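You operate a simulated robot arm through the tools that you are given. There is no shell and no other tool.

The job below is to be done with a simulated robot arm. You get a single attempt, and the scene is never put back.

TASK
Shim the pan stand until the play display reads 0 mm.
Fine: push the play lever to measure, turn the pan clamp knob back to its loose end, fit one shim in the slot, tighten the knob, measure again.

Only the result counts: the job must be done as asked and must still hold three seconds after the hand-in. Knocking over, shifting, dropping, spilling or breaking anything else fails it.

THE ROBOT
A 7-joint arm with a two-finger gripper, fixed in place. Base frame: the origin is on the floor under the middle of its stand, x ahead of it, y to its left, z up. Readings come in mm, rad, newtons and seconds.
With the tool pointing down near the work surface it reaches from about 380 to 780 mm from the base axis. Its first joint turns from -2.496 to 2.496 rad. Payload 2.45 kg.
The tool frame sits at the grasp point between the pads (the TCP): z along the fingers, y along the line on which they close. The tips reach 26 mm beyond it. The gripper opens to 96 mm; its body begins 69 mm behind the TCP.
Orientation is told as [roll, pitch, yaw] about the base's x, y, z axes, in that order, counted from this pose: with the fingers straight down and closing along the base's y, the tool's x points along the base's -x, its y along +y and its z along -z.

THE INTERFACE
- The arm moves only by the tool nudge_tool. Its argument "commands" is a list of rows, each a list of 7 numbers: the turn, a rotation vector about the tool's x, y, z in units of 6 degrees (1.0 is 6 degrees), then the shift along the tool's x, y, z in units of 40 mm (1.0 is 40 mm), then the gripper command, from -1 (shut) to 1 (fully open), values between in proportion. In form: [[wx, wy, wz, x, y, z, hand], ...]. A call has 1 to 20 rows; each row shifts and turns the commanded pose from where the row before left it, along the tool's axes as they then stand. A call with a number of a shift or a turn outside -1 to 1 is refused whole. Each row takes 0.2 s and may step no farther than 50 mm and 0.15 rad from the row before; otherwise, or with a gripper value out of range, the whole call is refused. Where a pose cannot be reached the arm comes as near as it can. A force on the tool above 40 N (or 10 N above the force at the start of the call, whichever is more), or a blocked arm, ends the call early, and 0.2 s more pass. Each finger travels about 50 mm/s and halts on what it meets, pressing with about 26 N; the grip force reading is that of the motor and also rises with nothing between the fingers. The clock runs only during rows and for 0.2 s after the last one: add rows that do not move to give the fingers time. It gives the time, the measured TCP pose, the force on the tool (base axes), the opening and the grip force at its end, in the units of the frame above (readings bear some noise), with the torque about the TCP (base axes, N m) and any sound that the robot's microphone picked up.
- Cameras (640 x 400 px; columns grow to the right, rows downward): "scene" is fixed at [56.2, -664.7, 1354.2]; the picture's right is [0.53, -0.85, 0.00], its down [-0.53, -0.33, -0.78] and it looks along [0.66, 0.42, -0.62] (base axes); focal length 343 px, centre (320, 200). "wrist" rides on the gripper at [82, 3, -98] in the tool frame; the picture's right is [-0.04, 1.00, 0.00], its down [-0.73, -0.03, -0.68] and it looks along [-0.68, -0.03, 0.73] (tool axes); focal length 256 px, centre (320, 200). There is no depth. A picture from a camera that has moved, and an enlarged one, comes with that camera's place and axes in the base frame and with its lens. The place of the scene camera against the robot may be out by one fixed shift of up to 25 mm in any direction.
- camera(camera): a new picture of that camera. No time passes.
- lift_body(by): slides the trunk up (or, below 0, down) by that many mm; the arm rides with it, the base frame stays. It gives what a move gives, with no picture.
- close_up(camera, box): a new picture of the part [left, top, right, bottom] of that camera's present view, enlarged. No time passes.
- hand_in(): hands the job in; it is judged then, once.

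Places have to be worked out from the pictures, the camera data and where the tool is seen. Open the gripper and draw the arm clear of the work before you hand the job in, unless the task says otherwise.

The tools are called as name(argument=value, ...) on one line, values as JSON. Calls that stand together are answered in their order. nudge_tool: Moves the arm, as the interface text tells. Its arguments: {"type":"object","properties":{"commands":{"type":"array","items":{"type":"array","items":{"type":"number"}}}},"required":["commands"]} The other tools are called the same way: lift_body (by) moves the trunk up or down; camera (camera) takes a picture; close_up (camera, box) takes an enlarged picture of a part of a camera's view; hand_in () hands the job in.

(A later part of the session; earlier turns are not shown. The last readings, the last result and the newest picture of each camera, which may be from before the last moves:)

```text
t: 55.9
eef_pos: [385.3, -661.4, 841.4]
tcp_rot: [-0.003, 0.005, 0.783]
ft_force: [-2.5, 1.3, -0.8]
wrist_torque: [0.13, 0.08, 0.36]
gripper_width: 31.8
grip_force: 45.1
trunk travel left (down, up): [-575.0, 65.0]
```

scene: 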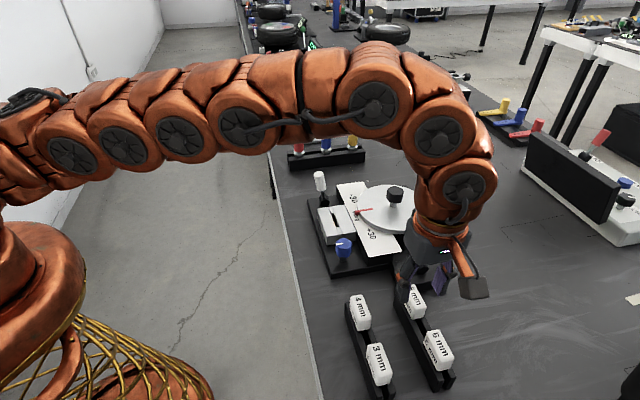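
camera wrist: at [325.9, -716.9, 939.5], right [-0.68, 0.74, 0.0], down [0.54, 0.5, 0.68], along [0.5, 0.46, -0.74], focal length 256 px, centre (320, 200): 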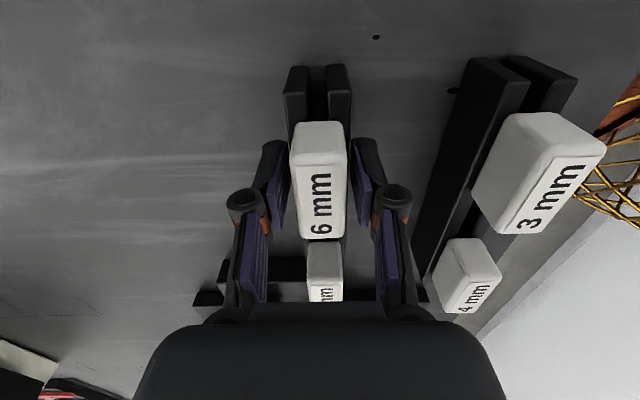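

The grip stopped at 31.8 mm, wider than the ~25 mm head I measured. The fingertips might be closing on the rack rails (about 32 mm wide) instead of the head, so I'll look closely before lifting.

close_up(camera="wrist", box=[250, 90, 390, 250])

close_up(camera="scene", box=[410, 310, 470, 390])

```text
2.50 times, centred on (320, 170) of wrist
camera zoom: at [325.8, -716.8, 939.5], right [-0.68, 0.74, 0.0], down [0.54, 0.5, 0.68], along [0.5, 0.46, -0.74], focal length 640 px, centre (320, 275)
```

zoom: 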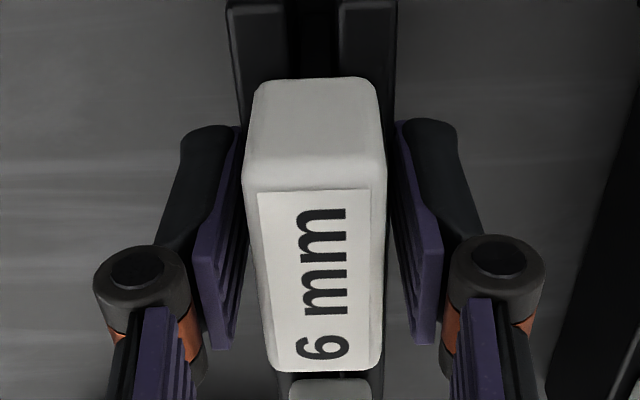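

```text
5.00 times, centred on (440, 350) of scene
camera zoom: at [56.2, -664.7, 1354.2], right [0.53, -0.85, 0.0], down [-0.53, -0.33, -0.78], along [0.66, 0.42, -0.62], focal length 1713 px, centre (-280, -550)
```

zoom: 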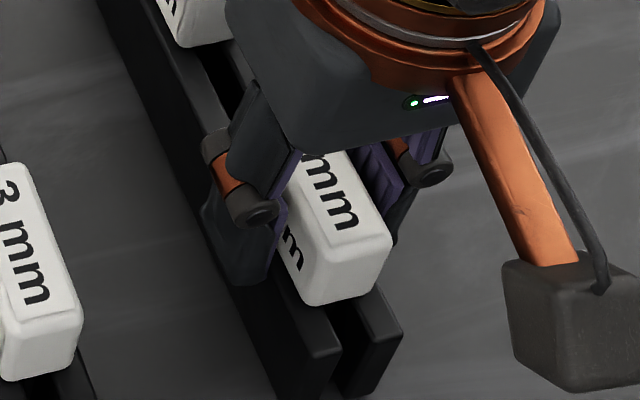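

Confirmed: there's a visible gap between the pads and the white head, so the fingertips are on the rack rails. I'll open, raise about 12 mm so the tips clear the rack, and look again before closing.

nudge_tool(commands=[[0, 0, 0, 0, 0, 0, -0.2], [0, 0, 0, 0, 0, 0, -0.2], [0, 0, 0, 0, 0, -0.3, -0.2], [0, 0, 0, 0, 0, 0, -0.2]])

close_up(camera="wrist", box=[250, 60, 390, 260])

close_up(camera="scene", box=[390, 280, 470, 390])

```text
t: 56.9
eef_pos: [385.5, -661.6, 853.0]
tcp_rot: [-0.002, 0.004, 0.785]
ft_force: [-0.2, -0.5, 0.4]
wrist_torque: [-0.01, -0.04, 0.01]
gripper_width: 38.5
grip_force: 0.1
trunk travel left (down, up): [-575.0, 65.0]
```

```text
2.00 times, centred on (320, 160) of wrist
camera zoom: at [325.8, -716.9, 951.9], right [-0.68, 0.74, 0.0], down [0.54, 0.5, 0.68], along [0.5, 0.46, -0.74], focal length 512 px, centre (320, 280)
```

zoom: 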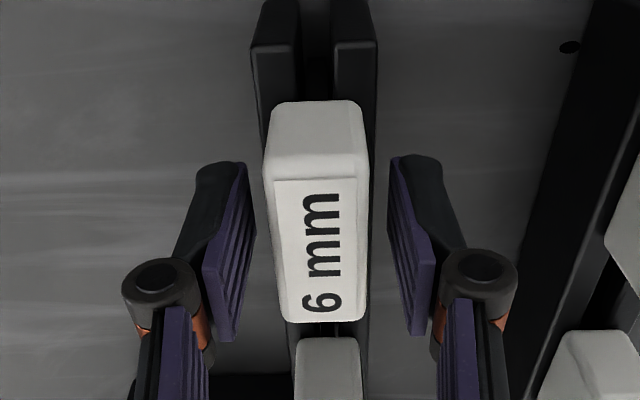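

```text
3.64 times, centred on (430, 335) of scene
camera zoom: at [56.2, -664.7, 1354.2], right [0.53, -0.85, 0.0], down [-0.53, -0.33, -0.78], along [0.66, 0.42, -0.62], focal length 1246 px, centre (-80, -291)
```

zoom: 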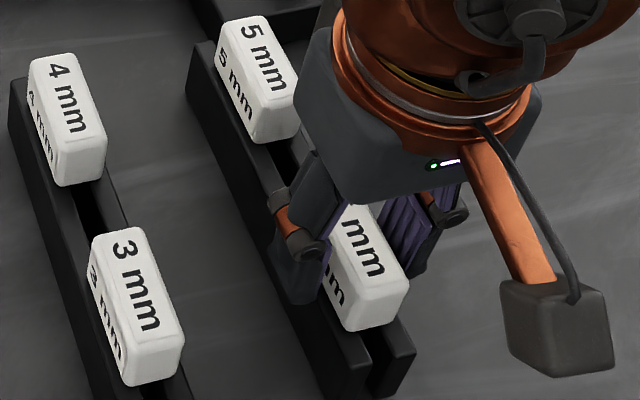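

Re-triangulating the rail end corner puts the rack top at z≈820.7. With the tips now at 827 they clear the rack and overlap the head, so I'll close on the head.

nudge_tool(commands=[[0, 0, 0, 0, 0, 0, -0.35], [0, 0, 0, 0, 0, 0, -0.5], [0, 0, 0, 0, 0, 0, -1], [0, 0, 0, 0, 0, 0, -1]])

close_up(camera="wrist", box=[250, 60, 390, 260])

close_up(camera="scene", box=[390, 280, 470, 390])

```text
t: 57.9
eef_pos: [385.5, -660.2, 853.9]
tcp_rot: [-0.002, 0.004, 0.782]
ft_force: [-0.6, -0.2, 1.2]
wrist_torque: [0.03, 0.02, -0.01]
gripper_width: 23.0
grip_force: 26.1
trunk travel left (down, up): [-575.0, 65.0]
```

```text
2.00 times, centred on (320, 160) of wrist
camera zoom: at [325.7, -716.9, 952.0], right [-0.68, 0.74, 0.0], down [0.54, 0.5, 0.68], along [0.5, 0.46, -0.74], focal length 512 px, centre (320, 280)
```

zoom: 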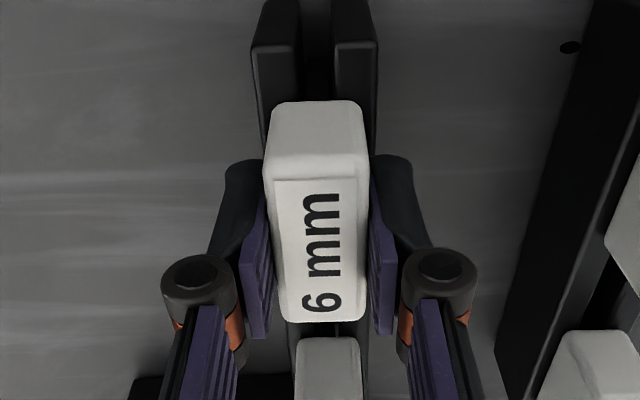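

```text
3.64 times, centred on (430, 335) of scene
camera zoom: at [56.2, -664.7, 1354.2], right [0.53, -0.85, 0.0], down [-0.53, -0.33, -0.78], along [0.66, 0.42, -0.62], focal length 1246 px, centre (-80, -291)
```

zoom: 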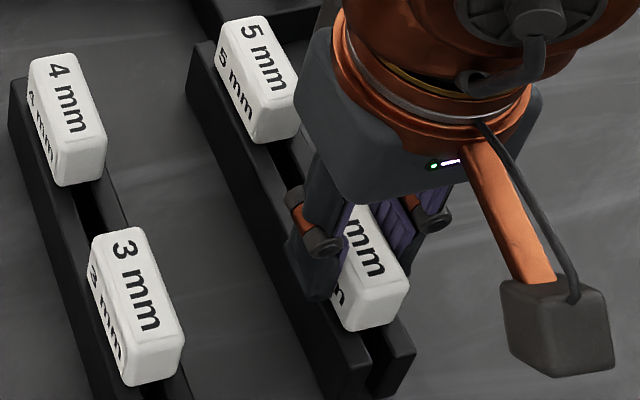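

The head is now gripped at 23 mm with negligible side load. To lift straight up without hitting the reach limit I'll raise the trunk.

lift_body(by=20)

camera(camera="wrist")

close_up(camera="scene", box=[390, 280, 470, 390])

```text
t: 58.6
eef_pos: [385.4, -661.1, 873.4]
tcp_rot: [-0.002, 0.004, 0.784]
ft_force: [0.7, 0.4, -1.1]
wrist_torque: [0.01, -0.04, -0.01]
gripper_width: 23.1
grip_force: 26.4
trunk travel left (down, up): [-595.0, 45.0]
```

```text
taken
camera wrist: at [325.8, -717.0, 971.9], right [-0.68, 0.74, 0.0], down [0.54, 0.5, 0.68], along [0.5, 0.46, -0.74], focal length 256 px, centre (320, 200)
```

wrist: 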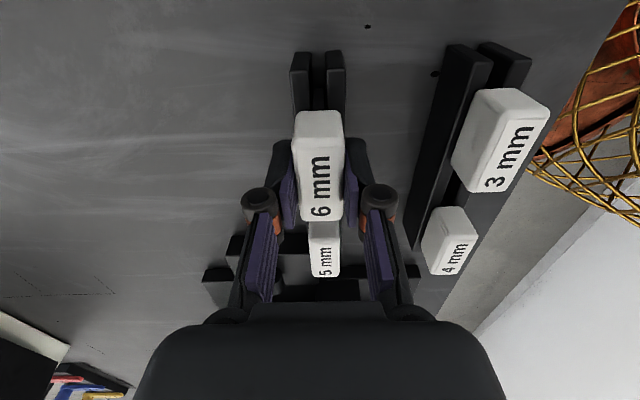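

```text
3.64 times, centred on (430, 335) of scene
camera zoom: at [56.2, -664.7, 1354.2], right [0.53, -0.85, 0.0], down [-0.53, -0.33, -0.78], along [0.66, 0.42, -0.62], focal length 1246 px, centre (-80, -291)
```

zoom: 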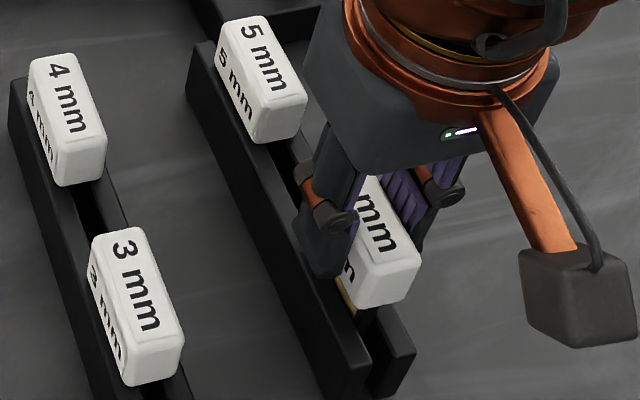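

The shim is lifting cleanly and a blade is visible below the head. Raising another 40 mm.

lift_body(by=40)

camera(camera="wrist")

close_up(camera="scene", box=[390, 260, 490, 390])

```text
t: 59.4
eef_pos: [385.7, -660.8, 913.2]
tcp_rot: [-0.002, 0.004, 0.785]
ft_force: [0.6, 0.4, -0.4]
wrist_torque: [0.02, 0.03, 0.02]
gripper_width: 22.8
grip_force: 26.6
trunk travel left (down, up): [-635.0, 5.0]
```

```text
taken
camera wrist: at [325.8, -717.0, 1011.9], right [-0.68, 0.74, 0.0], down [0.54, 0.5, 0.68], along [0.5, 0.46, -0.74], focal length 256 px, centre (320, 200)
```

wrist: 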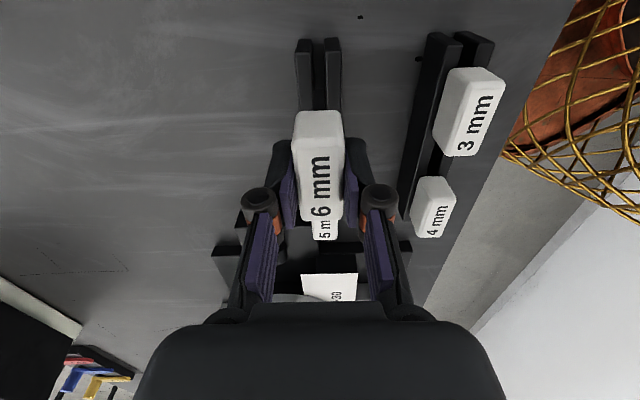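

```text
3.08 times, centred on (440, 325) of scene
camera zoom: at [56.2, -664.7, 1354.2], right [0.53, -0.85, 0.0], down [-0.53, -0.33, -0.78], along [0.66, 0.42, -0.62], focal length 1054 px, centre (-49, -185)
```

zoom: 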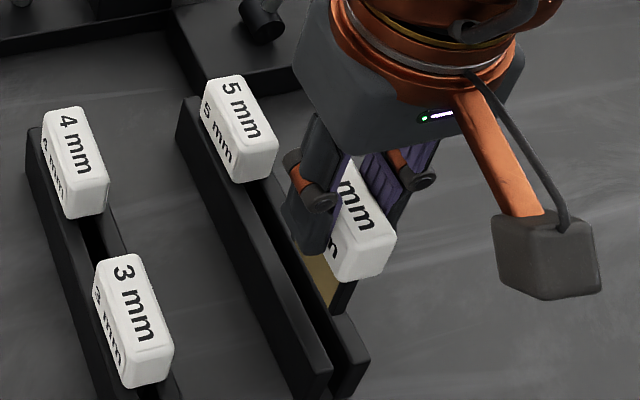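

The blade is clear of the rack. I'll zoom on it, since one face looks gold and another dark, which might matter for orientation in the slot.

close_up(camera="scene", box=[425, 320, 475, 370])

close_up(camera="wrist", box=[270, 90, 370, 240])

```text
8.00 times, centred on (450, 345) of scene
camera zoom: at [56.2, -664.7, 1354.2], right [0.53, -0.85, 0.0], down [-0.53, -0.33, -0.78], along [0.66, 0.42, -0.62], focal length 2741 px, centre (-720, -960)
```

zoom: 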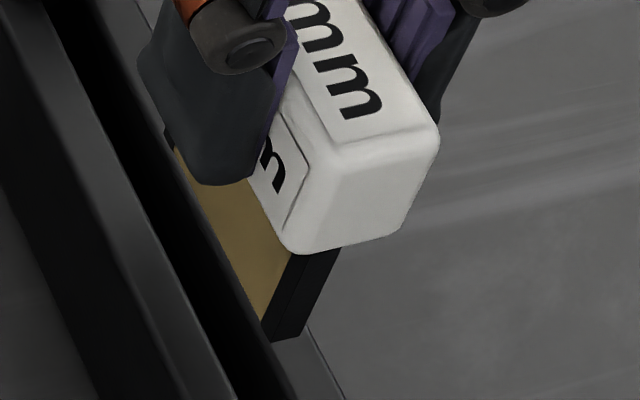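

```text
2.67 times, centred on (320, 165) of wrist
camera zoom: at [325.8, -717.0, 1011.9], right [-0.68, 0.74, 0.0], down [0.54, 0.5, 0.68], along [0.5, 0.46, -0.74], focal length 683 px, centre (320, 293)
```

zoom: 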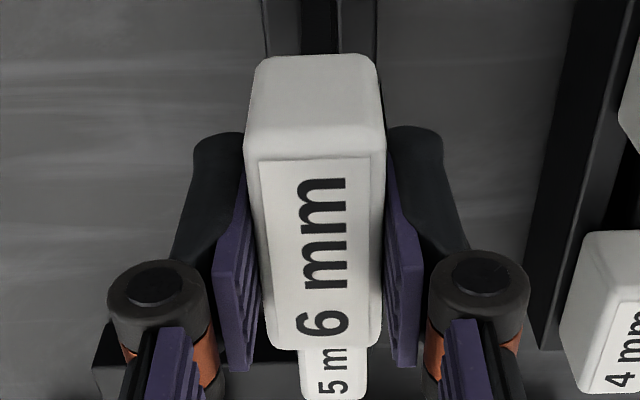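

The blade has a gold face on the -v side, the same side as the slot's yellow plate, so keeping this orientation matches them. I'll lift a bit more and carry the shim to a viewing position just past the slot at z≈972, well above everything.

nudge_tool(commands=[[0, 0, 0, 0, 0, -0.4, -1], [0, 0, 0, 0, 0, -0.4, -1], [0, 0, 0, -0.5, 0.1, -0.3, -1], [0, 0, 0, -0.9, 0.2, -0.05, -1], [0, 0, 0, -0.9, 0.2, -0.05, -1], [0, 0, 0, -0.9, 0.2, -0.05, -1], [0, 0, 0, -0.9, 0.2, -0.05, -1], [0, 0, 0, -0.9, 0.2, -0.05, -1], [0, 0, 0, -0.9, 0.2, -0.05, -1], [0, 0, 0, -0.9, 0.2, -0.05, -1], [0, 0, 0, -0.9, 0.2, -0.05, -1], [0, 0, 0, -0.8, 0.14, 0, -1], [0, 0, 0, -0.5, 0.1, 0, -1], [0, 0, 0, 0, 0, 0, -1]])

camera(camera="wrist")

camera(camera="scene")

```text
t: 62.4
eef_pos: [585.2, -350.9, 972.1]
tcp_rot: [-0.002, 0.004, 0.783]
ft_force: [1.1, -0.2, -0.1]
wrist_torque: [0.0, 0.01, -0.01]
gripper_width: 22.9
grip_force: 26.0
trunk travel left (down, up): [-635.0, 5.0]
```

```text
taken
camera wrist: at [525.8, -407.3, 1070.2], right [-0.68, 0.74, 0.0], down [0.54, 0.5, 0.68], along [0.5, 0.46, -0.74], focal length 256 px, centre (320, 200)
```

wrist: 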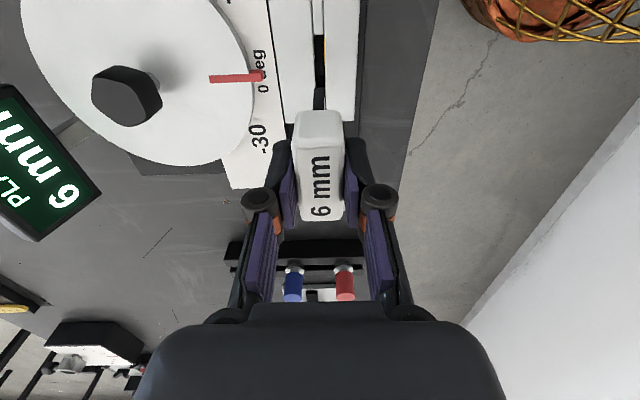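

```text
taken
```

scene: 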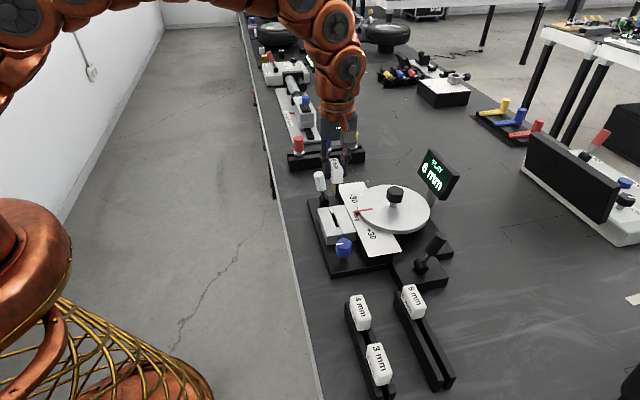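

close_up(camera="wrist", box=[260, 0, 370, 130])

close_up(camera="wrist", box=[300, 25, 345, 75])

close_up(camera="scene", box=[300, 140, 380, 250])

```text
3.08 times, centred on (315, 65) of wrist
camera zoom: at [525.8, -407.3, 1070.2], right [-0.68, 0.74, 0.0], down [0.54, 0.5, 0.68], along [0.5, 0.46, -0.74], focal length 788 px, centre (335, 615)
```

zoom: 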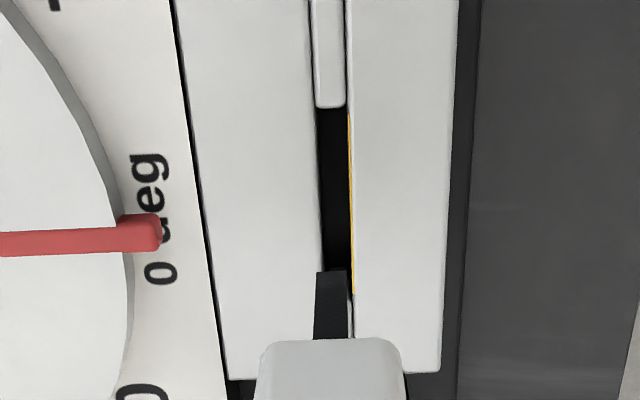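

```text
8.00 times, centred on (322, 50) of wrist
camera zoom: at [525.8, -407.3, 1070.2], right [-0.68, 0.74, 0.0], down [0.54, 0.5, 0.68], along [0.5, 0.46, -0.74], focal length 2048 px, centre (300, 1400)
```

zoom: 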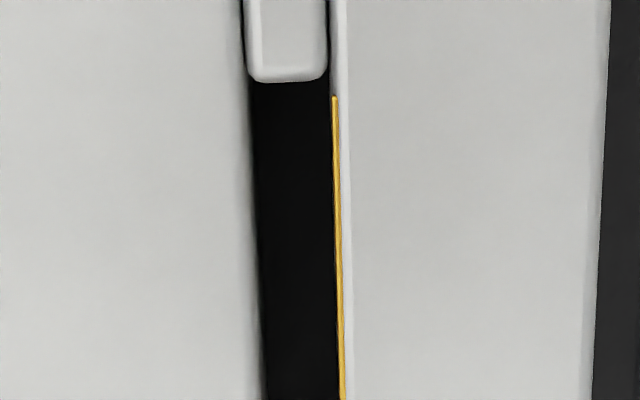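

```text
3.64 times, centred on (340, 195) of scene
camera zoom: at [56.2, -664.7, 1354.2], right [0.53, -0.85, 0.0], down [-0.53, -0.33, -0.78], along [0.66, 0.42, -0.62], focal length 1246 px, centre (247, 218)
```

zoom: 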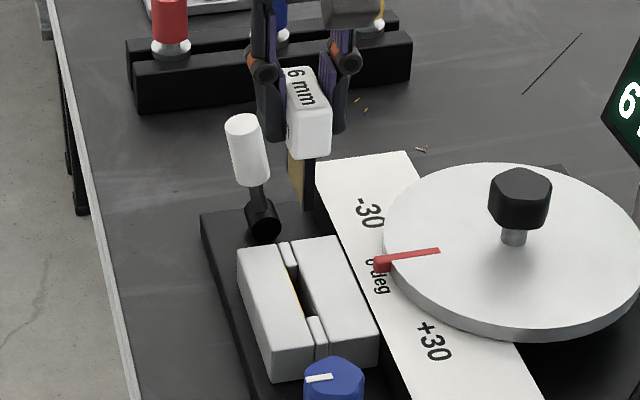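

The wrist view shows the 6 mm blade and the open slot together. The gap is about 8 mm wide and 48 mm long, already centred on the tool's y, with the slot centre about 15 mm behind the TCP. I'll shift back along u and descend to just above the slot for a fine alignment check.

nudge_tool(commands=[[0, 0, 0, 0.37, 0, 0, -1], [0, 0, 0, 0, 0, 0.4, -1], [0, 0, 0, 0, 0, 0.4, -1], [0, 0, 0, 0, 0, 0.4, -1], [0, 0, 0, 0, 0, 0.25, -1], [0, 0, 0, 0, 0, 0, -1]])

camera(camera="wrist")

close_up(camera="wrist", box=[280, 40, 360, 130])

close_up(camera="scene", box=[300, 140, 380, 250])

```text
t: 63.8
eef_pos: [576.5, -363.7, 914.2]
tcp_rot: [-0.002, 0.005, 0.783]
ft_force: [-0.3, 0.5, -1.4]
wrist_torque: [0.0, 0.0, -0.03]
gripper_width: 23.1
grip_force: 25.5
trunk travel left (down, up): [-635.0, 5.0]
```

```text
taken
camera wrist: at [516.9, -418.2, 1012.7], right [-0.68, 0.74, 0.0], down [0.54, 0.5, 0.68], along [0.5, 0.46, -0.74], focal length 256 px, centre (320, 200)
```

wrist: 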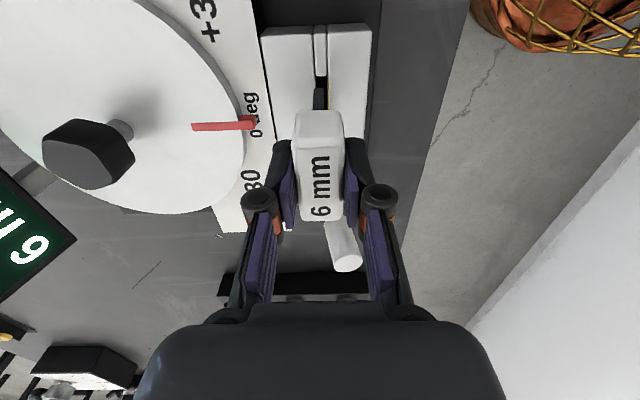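

```text
4.44 times, centred on (320, 85) of wrist
camera zoom: at [516.9, -418.2, 1012.7], right [-0.68, 0.74, 0.0], down [0.54, 0.5, 0.68], along [0.5, 0.46, -0.74], focal length 1138 px, centre (320, 711)
```

zoom: 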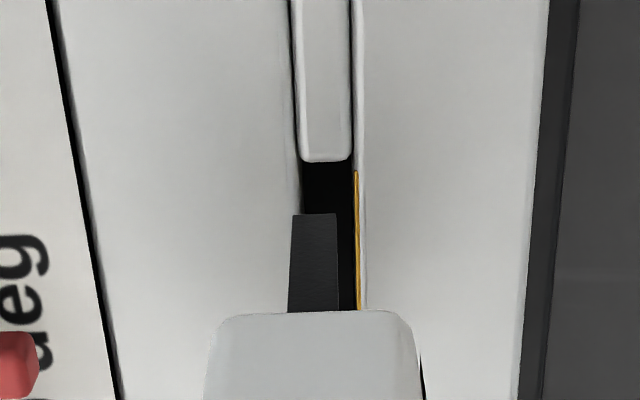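

```text
3.64 times, centred on (340, 195) of scene
camera zoom: at [56.2, -664.7, 1354.2], right [0.53, -0.85, 0.0], down [-0.53, -0.33, -0.78], along [0.66, 0.42, -0.62], focal length 1246 px, centre (247, 218)
```

zoom: 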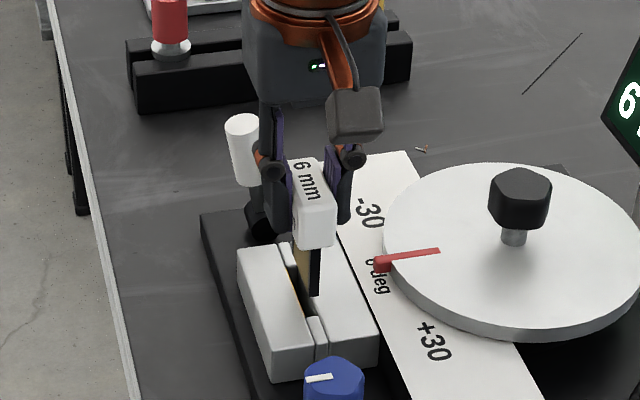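

Fine check: the blade's bottom edge sits about 1.9 mm to the -y side of the slot centre, and the slot centre is about 1.5 mm further back along u. I'll correct both, drop a few mm, and re-check.

nudge_tool(commands=[[0, 0, 0, 0.037, 0.047, 0, -1], [0, 0, 0, 0, 0, 0.15, -1], [0, 0, 0, 0, 0, 0, -1]])

close_up(camera="wrist", box=[280, 40, 360, 130])

close_up(camera="scene", box=[315, 175, 355, 240])

```text
t: 64.6
eef_pos: [573.2, -362.6, 909.3]
tcp_rot: [0.001, 0.003, 0.785]
ft_force: [0.4, 0.7, -0.7]
wrist_torque: [-0.02, 0.01, -0.02]
gripper_width: 22.7
grip_force: 25.7
trunk travel left (down, up): [-635.0, 5.0]
```

```text
4.44 times, centred on (320, 85) of wrist
camera zoom: at [514.1, -418.2, 1006.9], right [-0.68, 0.74, 0.0], down [0.54, 0.5, 0.68], along [0.5, 0.46, -0.74], focal length 1138 px, centre (320, 711)
```

zoom: 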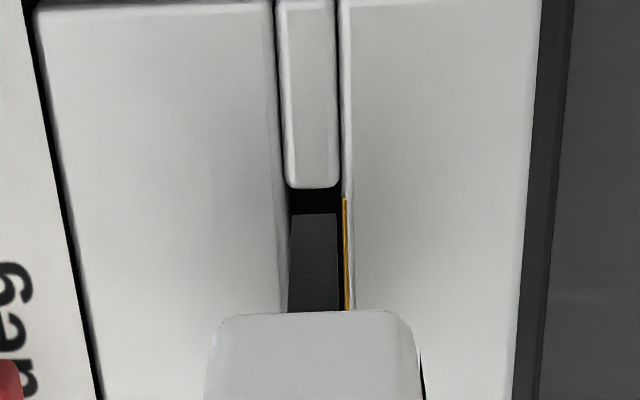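

```text
6.15 times, centred on (335, 208) of scene
camera zoom: at [56.2, -664.7, 1354.2], right [0.53, -0.85, 0.0], down [-0.53, -0.33, -0.78], along [0.66, 0.42, -0.62], focal length 2109 px, centre (228, 154)
```

zoom: 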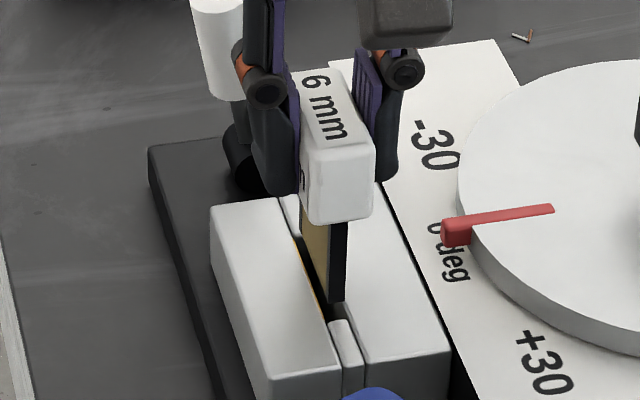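

Lateral alignment is now within about 0.2 mm. I'll make a tiny correction along u and lower gently, checking force as the blade enters.

nudge_tool(commands=[[0, 0, 0, -0.02, 0.004, 0.1, -1], [0, 0, 0, 0, 0, 0.1, -1], [0, 0, 0, 0, 0, 0.1, -1], [0, 0, 0, 0, 0, 0, -1]])

close_up(camera="wrist", box=[280, 40, 360, 130])

close_up(camera="scene", box=[315, 175, 355, 240])

```text
t: 65.6
eef_pos: [572.4, -362.2, 895.9]
tcp_rot: [-0.003, 0.005, 0.78]
ft_force: [2.5, -4.0, 0.6]
wrist_torque: [-0.22, -0.18, 0.12]
gripper_width: 23.3
grip_force: 25.9
trunk travel left (down, up): [-635.0, 5.0]
```

```text
4.44 times, centred on (320, 85) of wrist
camera zoom: at [513.4, -417.0, 994.1], right [-0.68, 0.74, 0.0], down [0.54, 0.5, 0.68], along [0.5, 0.46, -0.74], focal length 1138 px, centre (320, 711)
```

zoom: 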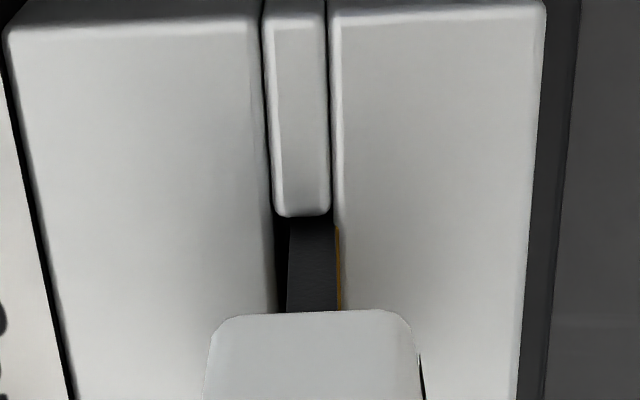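

```text
6.15 times, centred on (335, 208) of scene
camera zoom: at [56.2, -664.7, 1354.2], right [0.53, -0.85, 0.0], down [-0.53, -0.33, -0.78], along [0.66, 0.42, -0.62], focal length 2109 px, centre (228, 154)
```

zoom: 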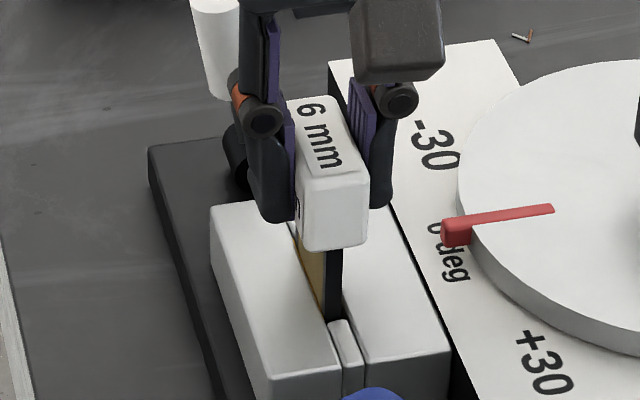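

The blade is entering the slot and lightly touching the yellow-plate side, with about 4.7 N of side force. I'll ease 0.8 mm the other way and continue down.

nudge_tool(commands=[[0, 0, 0, 0, -0.022, 0, -1], [0, 0, 0, 0, 0, 0.1, -1], [0, 0, 0, 0, 0, 0.1, -1], [0, 0, 0, 0, 0, 0, -1]])

close_up(camera="wrist", box=[280, 40, 360, 130])

```text
t: 66.6
eef_pos: [573.0, -361.0, 888.7]
tcp_rot: [-0.002, 0.004, 0.782]
ft_force: [0.2, 0.0, -0.4]
wrist_torque: [0.01, 0.0, -0.02]
gripper_width: 22.8
grip_force: 25.7
trunk travel left (down, up): [-635.0, 5.0]
```

```text
4.44 times, centred on (320, 85) of wrist
camera zoom: at [514.0, -417.2, 987.0], right [-0.68, 0.74, 0.0], down [0.54, 0.5, 0.68], along [0.5, 0.46, -0.74], focal length 1138 px, centre (320, 711)
```

zoom: 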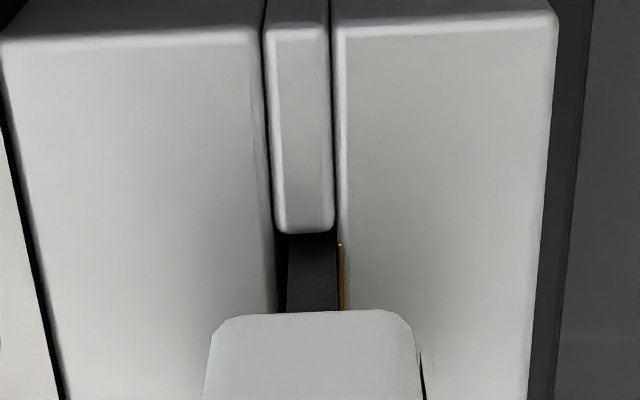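

All forces are near zero, so the blade is free in the slot. Continuing down in small steps toward seating at about TCP z 861.

nudge_tool(commands=[[0, 0, 0, 0, 0, 0.12, -1], [0, 0, 0, 0, 0, 0.12, -1], [0, 0, 0, 0, 0, 0.12, -1], [0, 0, 0, 0, 0, 0, -1]])

close_up(camera="scene", box=[315, 175, 355, 240])

```text
t: 67.6
eef_pos: [573.4, -362.6, 873.8]
tcp_rot: [-0.002, 0.005, 0.782]
ft_force: [-0.8, -0.2, -0.7]
wrist_torque: [0.03, 0.01, 0.0]
gripper_width: 22.9
grip_force: 25.8
trunk travel left (down, up): [-635.0, 5.0]
```

```text
6.15 times, centred on (335, 208) of scene
camera zoom: at [56.2, -664.7, 1354.2], right [0.53, -0.85, 0.0], down [-0.53, -0.33, -0.78], along [0.66, 0.42, -0.62], focal length 2109 px, centre (228, 154)
```

zoom: 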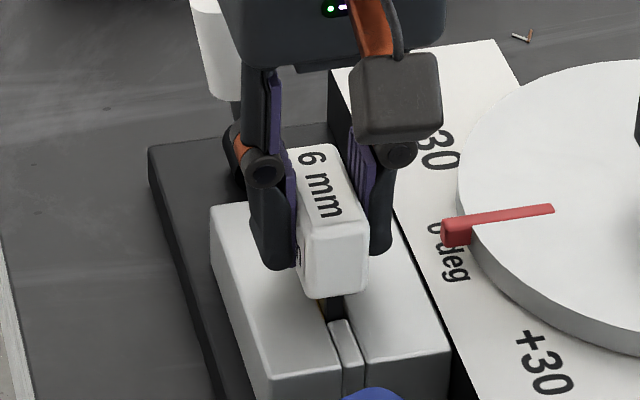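

nudge_tool(commands=[[0, 0, 0, 0, 0, 0.1, -1], [0, 0, 0, 0, 0, 0.1, -1], [0, 0, 0, 0, 0, 0.05, -1], [0, 0, 0, 0, 0, 0, -1]])

close_up(camera="scene", box=[315, 175, 355, 240])

camera(camera="wrist")

```text
t: 68.6
eef_pos: [574.5, -362.5, 865.3]
tcp_rot: [-0.005, 0.004, 0.783]
ft_force: [1.6, -3.6, 22.7]
wrist_torque: [-0.11, -0.17, 0.0]
gripper_width: 22.9
grip_force: 26.0
trunk travel left (down, up): [-635.0, 5.0]
```

```text
6.15 times, centred on (335, 208) of scene
camera zoom: at [56.2, -664.7, 1354.2], right [0.53, -0.85, 0.0], down [-0.53, -0.33, -0.78], along [0.66, 0.42, -0.62], focal length 2109 px, centre (228, 154)
```

zoom: 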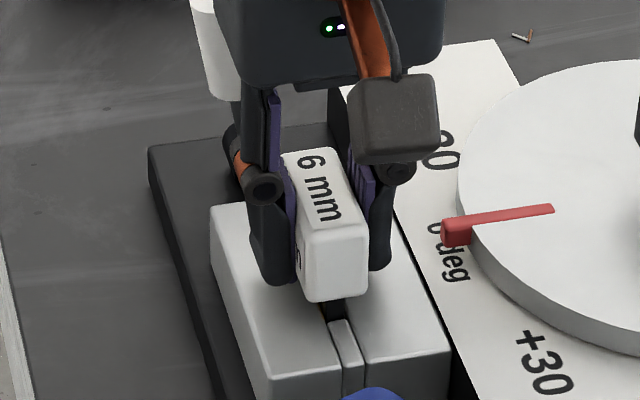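

```text
taken
camera wrist: at [513.9, -417.5, 963.5], right [-0.68, 0.74, -0.01], down [0.54, 0.5, 0.68], along [0.5, 0.45, -0.74], focal length 256 px, centre (320, 200)
```

wrist: 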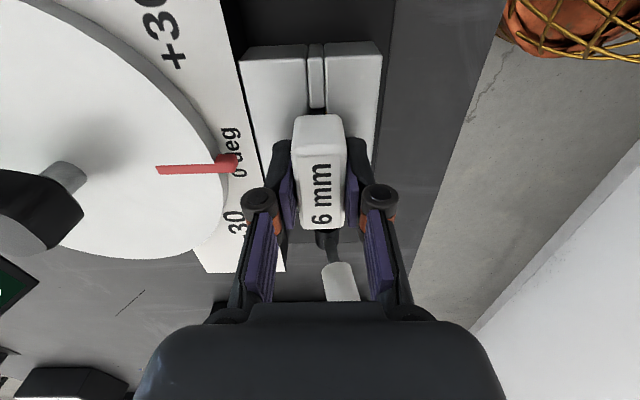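

The downward force rose to 23 N and the head slid slightly up in the grip, so the blade has met the bottom at about TCP z 868. I'll relieve the force and examine how the head sits relative to the block.

nudge_tool(commands=[[0, 0, 0, 0, 0, -0.05, -1], [0, 0, 0, 0, 0, 0, -1]])

close_up(camera="wrist", box=[260, 30, 390, 260])

close_up(camera="scene", box=[325, 200, 350, 235])

```text
t: 69.2
eef_pos: [572.7, -361.3, 865.4]
tcp_rot: [0.0, 0.006, 0.783]
ft_force: [3.6, -1.4, 7.4]
wrist_torque: [0.06, -0.18, 0.02]
gripper_width: 23.2
grip_force: 26.0
trunk travel left (down, up): [-635.0, 5.0]
```

```text
1.74 times, centred on (325, 145) of wrist
camera zoom: at [513.5, -417.3, 963.6], right [-0.68, 0.74, 0.0], down [0.54, 0.5, 0.68], along [0.5, 0.46, -0.74], focal length 445 px, centre (311, 296)
```

zoom: 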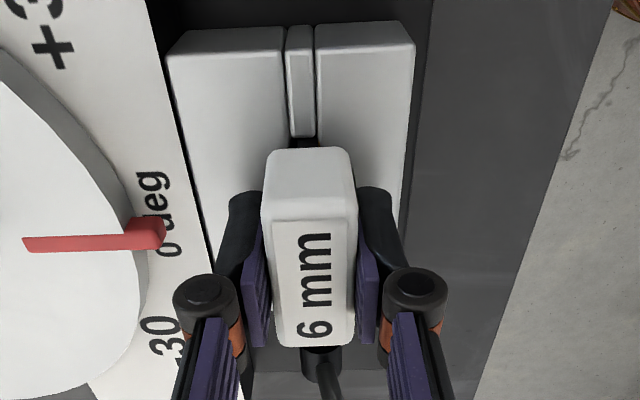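

```text
11.43 times, centred on (338, 218) of scene
camera zoom: at [56.2, -664.7, 1354.2], right [0.53, -0.85, 0.0], down [-0.53, -0.33, -0.78], along [0.66, 0.42, -0.62], focal length 3916 px, centre (120, 0)
```

zoom: 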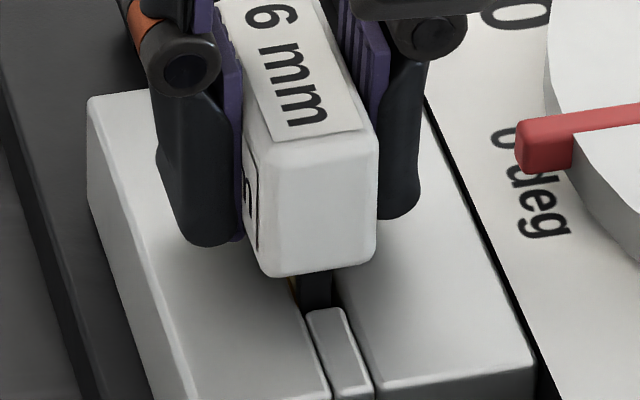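

The head sits about 7 mm above the block with about 32 mm of blade in the slot, resting on the slot floor. I'll release with a limited opening to stay clear of the scale plate, then lift away.

nudge_tool(commands=[[0, 0, 0, 0, 0, 0, -0.4], [0, 0, 0, 0, 0, 0, -0.32], [0, 0, 0, 0, 0, 0, -0.32], [0, 0, 0, 0, 0, -0.3, -0.32], [0, 0, 0, 0, 0, -0.6, -0.32], [0, 0, 0, 0, 0, -0.8, -0.32], [0, 0, 0, 0, 0, -0.8, -0.32], [0, 0, 0, 0, 0, 0, -0.32]])

camera(camera="wrist")

close_up(camera="scene", box=[300, 150, 400, 270])

```text
t: 71.0
eef_pos: [573.6, -361.7, 964.8]
tcp_rot: [0.0, 0.005, 0.783]
ft_force: [0.2, 0.5, -0.1]
wrist_torque: [0.02, -0.01, 0.02]
gripper_width: 32.7
grip_force: 0.1
trunk travel left (down, up): [-635.0, 5.0]
```

```text
taken
camera wrist: at [513.4, -417.6, 1062.7], right [-0.68, 0.74, 0.0], down [0.54, 0.5, 0.68], along [0.5, 0.46, -0.74], focal length 256 px, centre (320, 200)
```

wrist: 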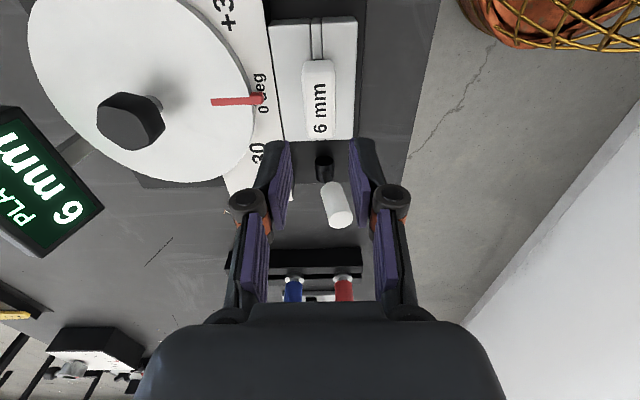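

```text
3.33 times, centred on (350, 210) of scene
camera zoom: at [56.2, -664.7, 1354.2], right [0.53, -0.85, 0.0], down [-0.53, -0.33, -0.78], along [0.66, 0.42, -0.62], focal length 1142 px, centre (220, 167)
```

zoom: 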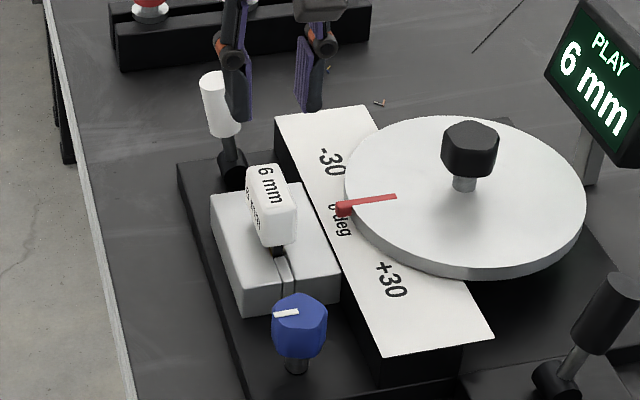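

The shim is standing in the slot. I'll zoom in to check that it's upright and seated.

close_up(camera="scene", box=[315, 190, 350, 240])

close_up(camera="wrist", box=[260, 10, 380, 160])

```text
8.00 times, centred on (332, 215) of scene
camera zoom: at [56.2, -664.7, 1354.2], right [0.53, -0.85, 0.0], down [-0.53, -0.33, -0.78], along [0.66, 0.42, -0.62], focal length 2741 px, centre (220, 80)
```

zoom: 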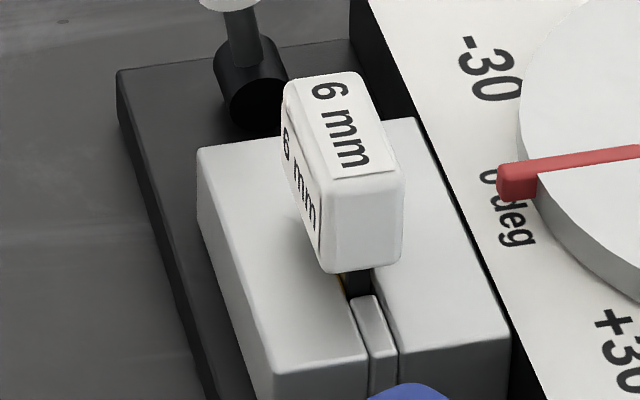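

```text
2.67 times, centred on (320, 85) of wrist
camera zoom: at [513.4, -417.6, 1062.7], right [-0.68, 0.74, 0.0], down [0.54, 0.5, 0.68], along [0.5, 0.46, -0.74], focal length 683 px, centre (320, 507)
```

zoom: 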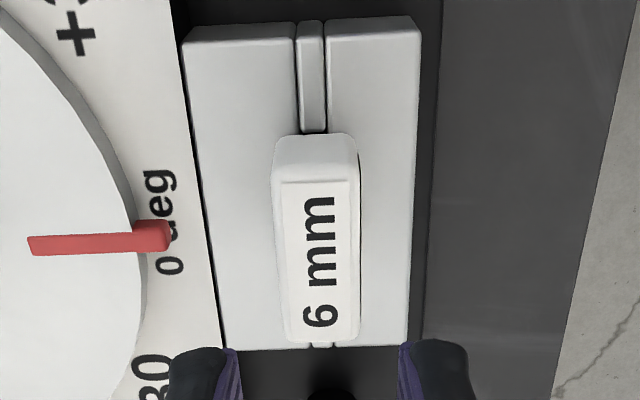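

The shim is upright and seated in the slot. Next I return to the knob: travel over it at height, narrow the fingers and rotate to yaw 117°. That's a good flat/vertex grip with room for the full clockwise turn.

nudge_tool(commands=[[0, 0, 0, 0.81, 0.05, 0, -0.042], [0, 0, 0, 0.81, 0.05, 0, -0.042], [0, 0, 0, 0.81, 0.05, 0, -0.042], [0, 0, -1, 0, 0, 0, -0.042], [0, 0, -1, 0, 0, 0, -0.042], [0, 0, -1, 0, 0, 0, -0.042], [0, 0, -1, 0, 0, 0, -0.042], [0, 0, -1, 0, 0, 0, -0.042], [0, 0, -1, 0, 0, 0, -0.042], [0, 0, -1, 0, 0, 0, -0.042], [0, 0, -1, 0, 0, 0, -0.042], [0, 0, -1, 0, 0, 0, -0.042], [0, 0, -1, 0, 0, 0, -0.042], [0, 0, -1, 0, 0, 0, -0.042], [0, 0, -1, 0, 0, 0, -0.042], [0, 0, 0, 0, 0, 0.9, -0.042], [0, 0, 0, 0, 0, 0.9, -0.042], [0, 0, 0, 0, 0, 0, -0.042]])

camera(camera="wrist")

close_up(camera="wrist", box=[240, 80, 400, 220])

```text
t: 74.8
eef_pos: [498.2, -429.4, 893.1]
tcp_rot: [0.005, 0.003, 2.04]
ft_force: [-0.4, -0.1, -0.2]
wrist_torque: [0.01, 0.01, 0.02]
gripper_width: 45.8
grip_force: 0.1
trunk travel left (down, up): [-635.0, 5.0]
```

```text
taken
camera wrist: at [532.9, -502.8, 991.4], right [-0.91, -0.42, 0.0], down [-0.3, 0.67, 0.68], along [-0.28, 0.61, -0.74], focal length 256 px, centre (320, 200)
```

wrist: 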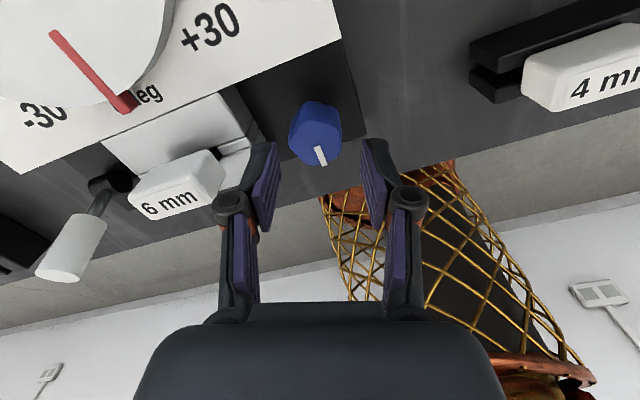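

```text
2.86 times, centred on (320, 150) of wrist
camera zoom: at [532.9, -502.8, 991.4], right [-0.91, -0.42, 0.0], down [-0.3, 0.67, 0.68], along [-0.28, 0.61, -0.74], focal length 731 px, centre (320, 343)
```

zoom: 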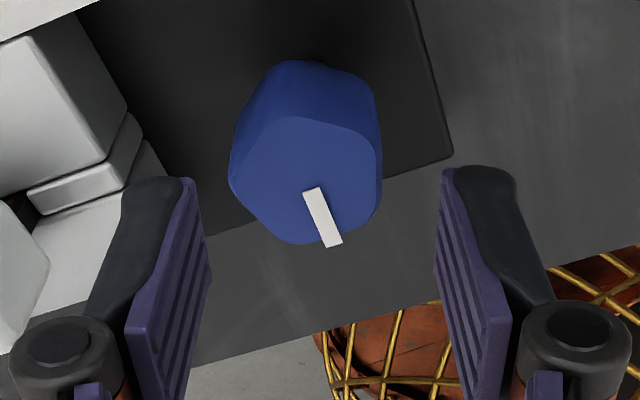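

The knob is about 3 mm to the tool's -y side. I'll correct that, descend to the same grip height as before (about 842) and close.

nudge_tool(commands=[[0, 0, 0, -0.01, -0.07, 0, -0.042], [0, 0, 0, 0, 0, 0.45, -0.042], [0, 0, 0, 0, 0, 0.45, -0.042], [0, 0, 0, 0, 0, 0.37, -0.042], [0, 0, 0, 0, 0, 0, -0.3], [0, 0, 0, 0, 0, 0, -1], [0, 0, 0, 0, 0, 0, -1]])

camera(camera="wrist")

```text
t: 76.4
eef_pos: [500.8, -426.4, 842.7]
tcp_rot: [0.006, 0.003, 2.039]
ft_force: [-24.4, -10.7, 6.5]
wrist_torque: [-0.21, 0.66, 0.0]
gripper_width: 35.0
grip_force: 42.2
trunk travel left (down, up): [-635.0, 5.0]
```

```text
taken
camera wrist: at [535.0, -501.4, 940.1], right [-0.91, -0.41, 0.0], down [-0.3, 0.67, 0.68], along [-0.28, 0.61, -0.74], focal length 256 px, centre (320, 200)
```

wrist: 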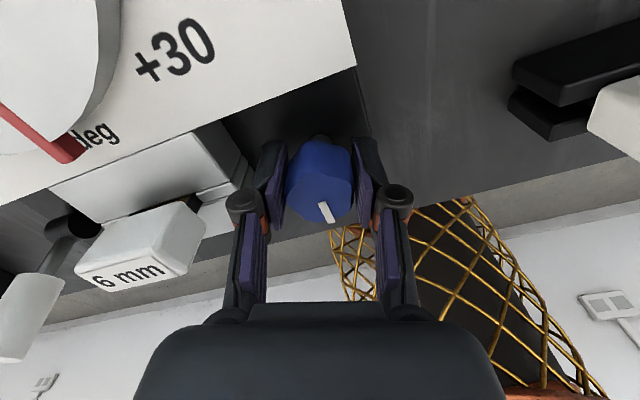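

Side load is 26 N along tool +y, so I'll shift the hand that way to relieve it before turning.

nudge_tool(commands=[[0, 0, 0, 0, 0.04, 0, -1], [0, 0, 0, 0, 0.04, 0, -1], [0, 0, 0, 0, 0, 0, -1]])

```text
t: 77.2
eef_pos: [500.6, -427.1, 841.4]
tcp_rot: [0.004, 0.002, 2.04]
ft_force: [-9.4, -4.9, -8.7]
wrist_torque: [-0.46, -0.18, 0.01]
gripper_width: 34.8
grip_force: 45.3
trunk travel left (down, up): [-635.0, 5.0]
```

nudge_tool(commands=[[0, 0, 0, 0, 0.03, -0.02, -1], [0, 0, 0.9, 0, 0, 0, -1], [0, 0, 0.9, 0, 0, 0, -1], [0, 0, 0.9, 0, 0, 0, -1], [0, 0, 0.9, 0, 0, 0, -1], [0, 0, 0, 0, 0, 0, -1]])

camera(camera="wrist")

```text
t: 78.5
eef_pos: [501.2, -427.6, 841.7]
tcp_rot: [0.004, 0.004, 1.664]
ft_force: [13.7, -4.5, -24.4]
wrist_torque: [-0.86, -0.52, 0.0]
gripper_width: 34.7
grip_force: 45.6
trunk travel left (down, up): [-635.0, 5.0]
stopped in row 6: the force on the tool passed its limit at 40 N (the readings are from after the stop); the commanded pose is now the measured one
```

```text
taken
camera wrist: at [505.0, -508.9, 940.4], right [-1.0, -0.05, 0.0], down [-0.04, 0.74, 0.68], along [-0.04, 0.68, -0.74], focal length 256 px, centre (320, 200)
```

wrist: 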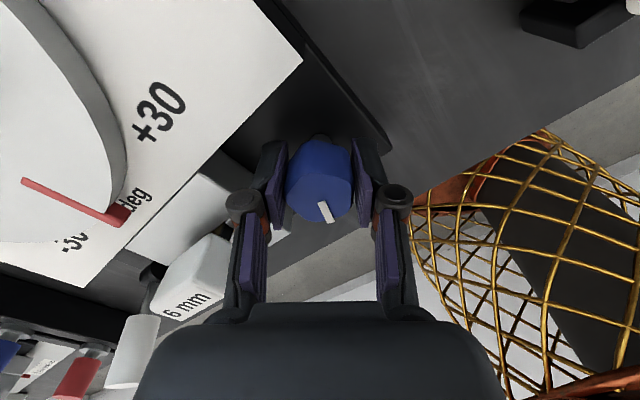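

The call stopped at 40 N with a mostly vertical load: the arm was pulling up slightly on the knob. The commanded pose has been reset, so I'll read the force again after easing down a touch.

nudge_tool(commands=[[0, 0, 0, 0, 0, 0.02, -1], [0, 0, 0, 0, 0, 0, -1]])

```text
t: 79.2
eef_pos: [499.2, -426.7, 843.2]
tcp_rot: [0.002, 0.003, 1.664]
ft_force: [17.7, -6.8, -19.8]
wrist_torque: [-0.16, -0.39, -0.05]
gripper_width: 34.7
grip_force: 45.1
trunk travel left (down, up): [-635.0, 5.0]
```

nudge_tool(commands=[[0, 0, 0, 0.015, -0.03, 0.04, -1], [0, 0, 0, 0.015, -0.03, 0.03, -1], [0, 0, 0, 0, 0, 0, -1]])

```text
t: 80.0
eef_pos: [498.9, -427.9, 842.2]
tcp_rot: [0.002, 0.004, 1.663]
ft_force: [-2.0, 5.7, 20.5]
wrist_torque: [0.98, 0.24, 0.04]
gripper_width: 34.6
grip_force: 45.0
trunk travel left (down, up): [-635.0, 5.0]
```

nudge_tool(commands=[[0, 0, 0, 0, 0, -0.033, -1], [0, 0, 0, 0, 0, 0, -1]])

```text
t: 80.5
eef_pos: [498.7, -426.9, 842.3]
tcp_rot: [0.003, 0.005, 1.664]
ft_force: [-6.3, 3.5, 15.0]
wrist_torque: [-0.07, 0.18, 0.0]
gripper_width: 34.6
grip_force: 45.6
trunk travel left (down, up): [-635.0, 5.0]
```

nudge_tool(commands=[[0, 0, 0, 0, 0, -0.025, -1], [0, 0, 0.8, 0, 0, 0, -1], [0, 0, 0.8, 0, 0, 0, -1], [0, 0, 0.8, 0, 0, 0, -1], [0, 0, 0, 0, 0, 0, -1]])

```text
t: 81.8
eef_pos: [500.1, -427.2, 842.3]
tcp_rot: [0.002, 0.004, 1.41]
ft_force: [-15.9, 4.0, 2.6]
wrist_torque: [0.31, 0.5, 0.03]
gripper_width: 34.8
grip_force: 45.1
trunk travel left (down, up): [-635.0, 5.0]
```

nudge_tool(commands=[[0, 0, 0.8, 0, 0.03, 0, -1], [0, 0, 0.8, 0, 0, 0, -1], [0, 0, 0.8, 0, 0, 0, -1], [0, 0, 0.8, 0, 0, 0, -1], [0, 0, 0, 0, 0, 0, -1]])

camera(camera="wrist")

```text
t: 83.0
eef_pos: [498.4, -427.9, 841.5]
tcp_rot: [-0.001, 0.004, 1.075]
ft_force: [-17.6, 2.2, 2.7]
wrist_torque: [-0.1, 0.5, 0.03]
gripper_width: 34.5
grip_force: 45.3
trunk travel left (down, up): [-635.0, 5.0]
```

```text
taken
camera wrist: at [458.7, -497.5, 940.3], right [-0.86, 0.51, 0.0], down [0.38, 0.63, 0.68], along [0.35, 0.58, -0.74], focal length 256 px, centre (320, 200)
```

wrist: 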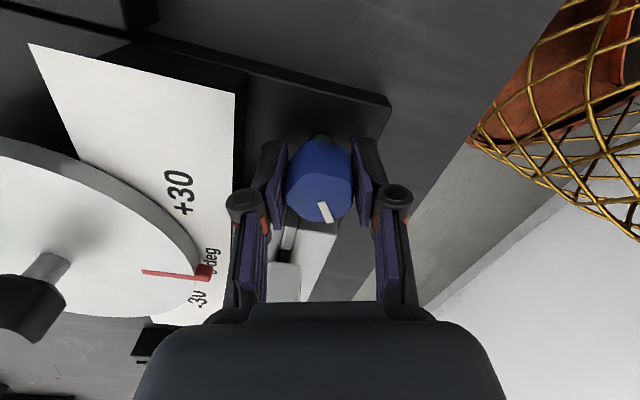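

nudge_tool(commands=[[0, 0, 0.8, 0.01, 0.04, 0, -1], [0, 0, 0.8, 0, 0.01, 0, -1], [0, 0, 0.8, 0, 0, 0, -1], [0, 0, 0.8, 0, 0, 0, -1], [0, 0, 0, 0, 0, 0, -1]])

```text
t: 84.2
eef_pos: [499.0, -427.2, 841.6]
tcp_rot: [-0.005, 0.002, 0.741]
ft_force: [10.7, -3.7, -4.0]
wrist_torque: [-0.26, -0.19, 0.02]
gripper_width: 34.7
grip_force: 45.0
trunk travel left (down, up): [-635.0, 5.0]
```

Yaw is now 42°, about 74° turned clockwise, with loads staying small. Continuing.

nudge_tool(commands=[[0, 0, 0.8, 0, -0.01, 0, -1], [0, 0, 0.8, 0, 0, 0, -1], [0, 0, 0.8, 0, 0, 0, -1], [0, 0, 0.8, 0, 0, 0, -1], [0, 0, 0, 0, 0, 0, -1]])

camera(camera="wrist")

```text
t: 85.3
eef_pos: [500.1, -426.5, 841.7]
tcp_rot: [-0.001, 0.004, 0.403]
ft_force: [16.0, -4.1, -12.8]
wrist_torque: [0.02, -0.46, 0.01]
gripper_width: 34.7
grip_force: 45.2
trunk travel left (down, up): [-635.0, 5.0]
```

```text
taken
camera wrist: at [423.9, -456.2, 940.4], right [-0.36, 0.93, 0.0], down [0.69, 0.26, 0.68], along [0.63, 0.24, -0.74], focal length 256 px, centre (320, 200)
```

wrist: 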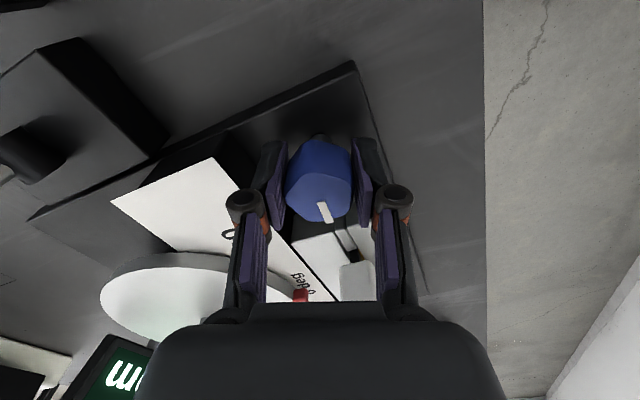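

nudge_tool(commands=[[0, 0, 0.8, -0.02, -0.02, 0.02, -1], [0, 0, 0.8, 0, 0, 0, -1], [0, 0, 0.8, 0, 0, 0, -1], [0, 0, 0.8, 0, 0, 0, -1], [0, 0, 0, 0, 0, 0, -1]])

```text
t: 86.5
eef_pos: [499.5, -426.8, 841.8]
tcp_rot: [-0.002, 0.003, 0.071]
ft_force: [0.8, 16.2, 14.4]
wrist_torque: [0.54, 0.21, -0.01]
gripper_width: 34.2
grip_force: 44.6
trunk travel left (down, up): [-635.0, 5.0]
```

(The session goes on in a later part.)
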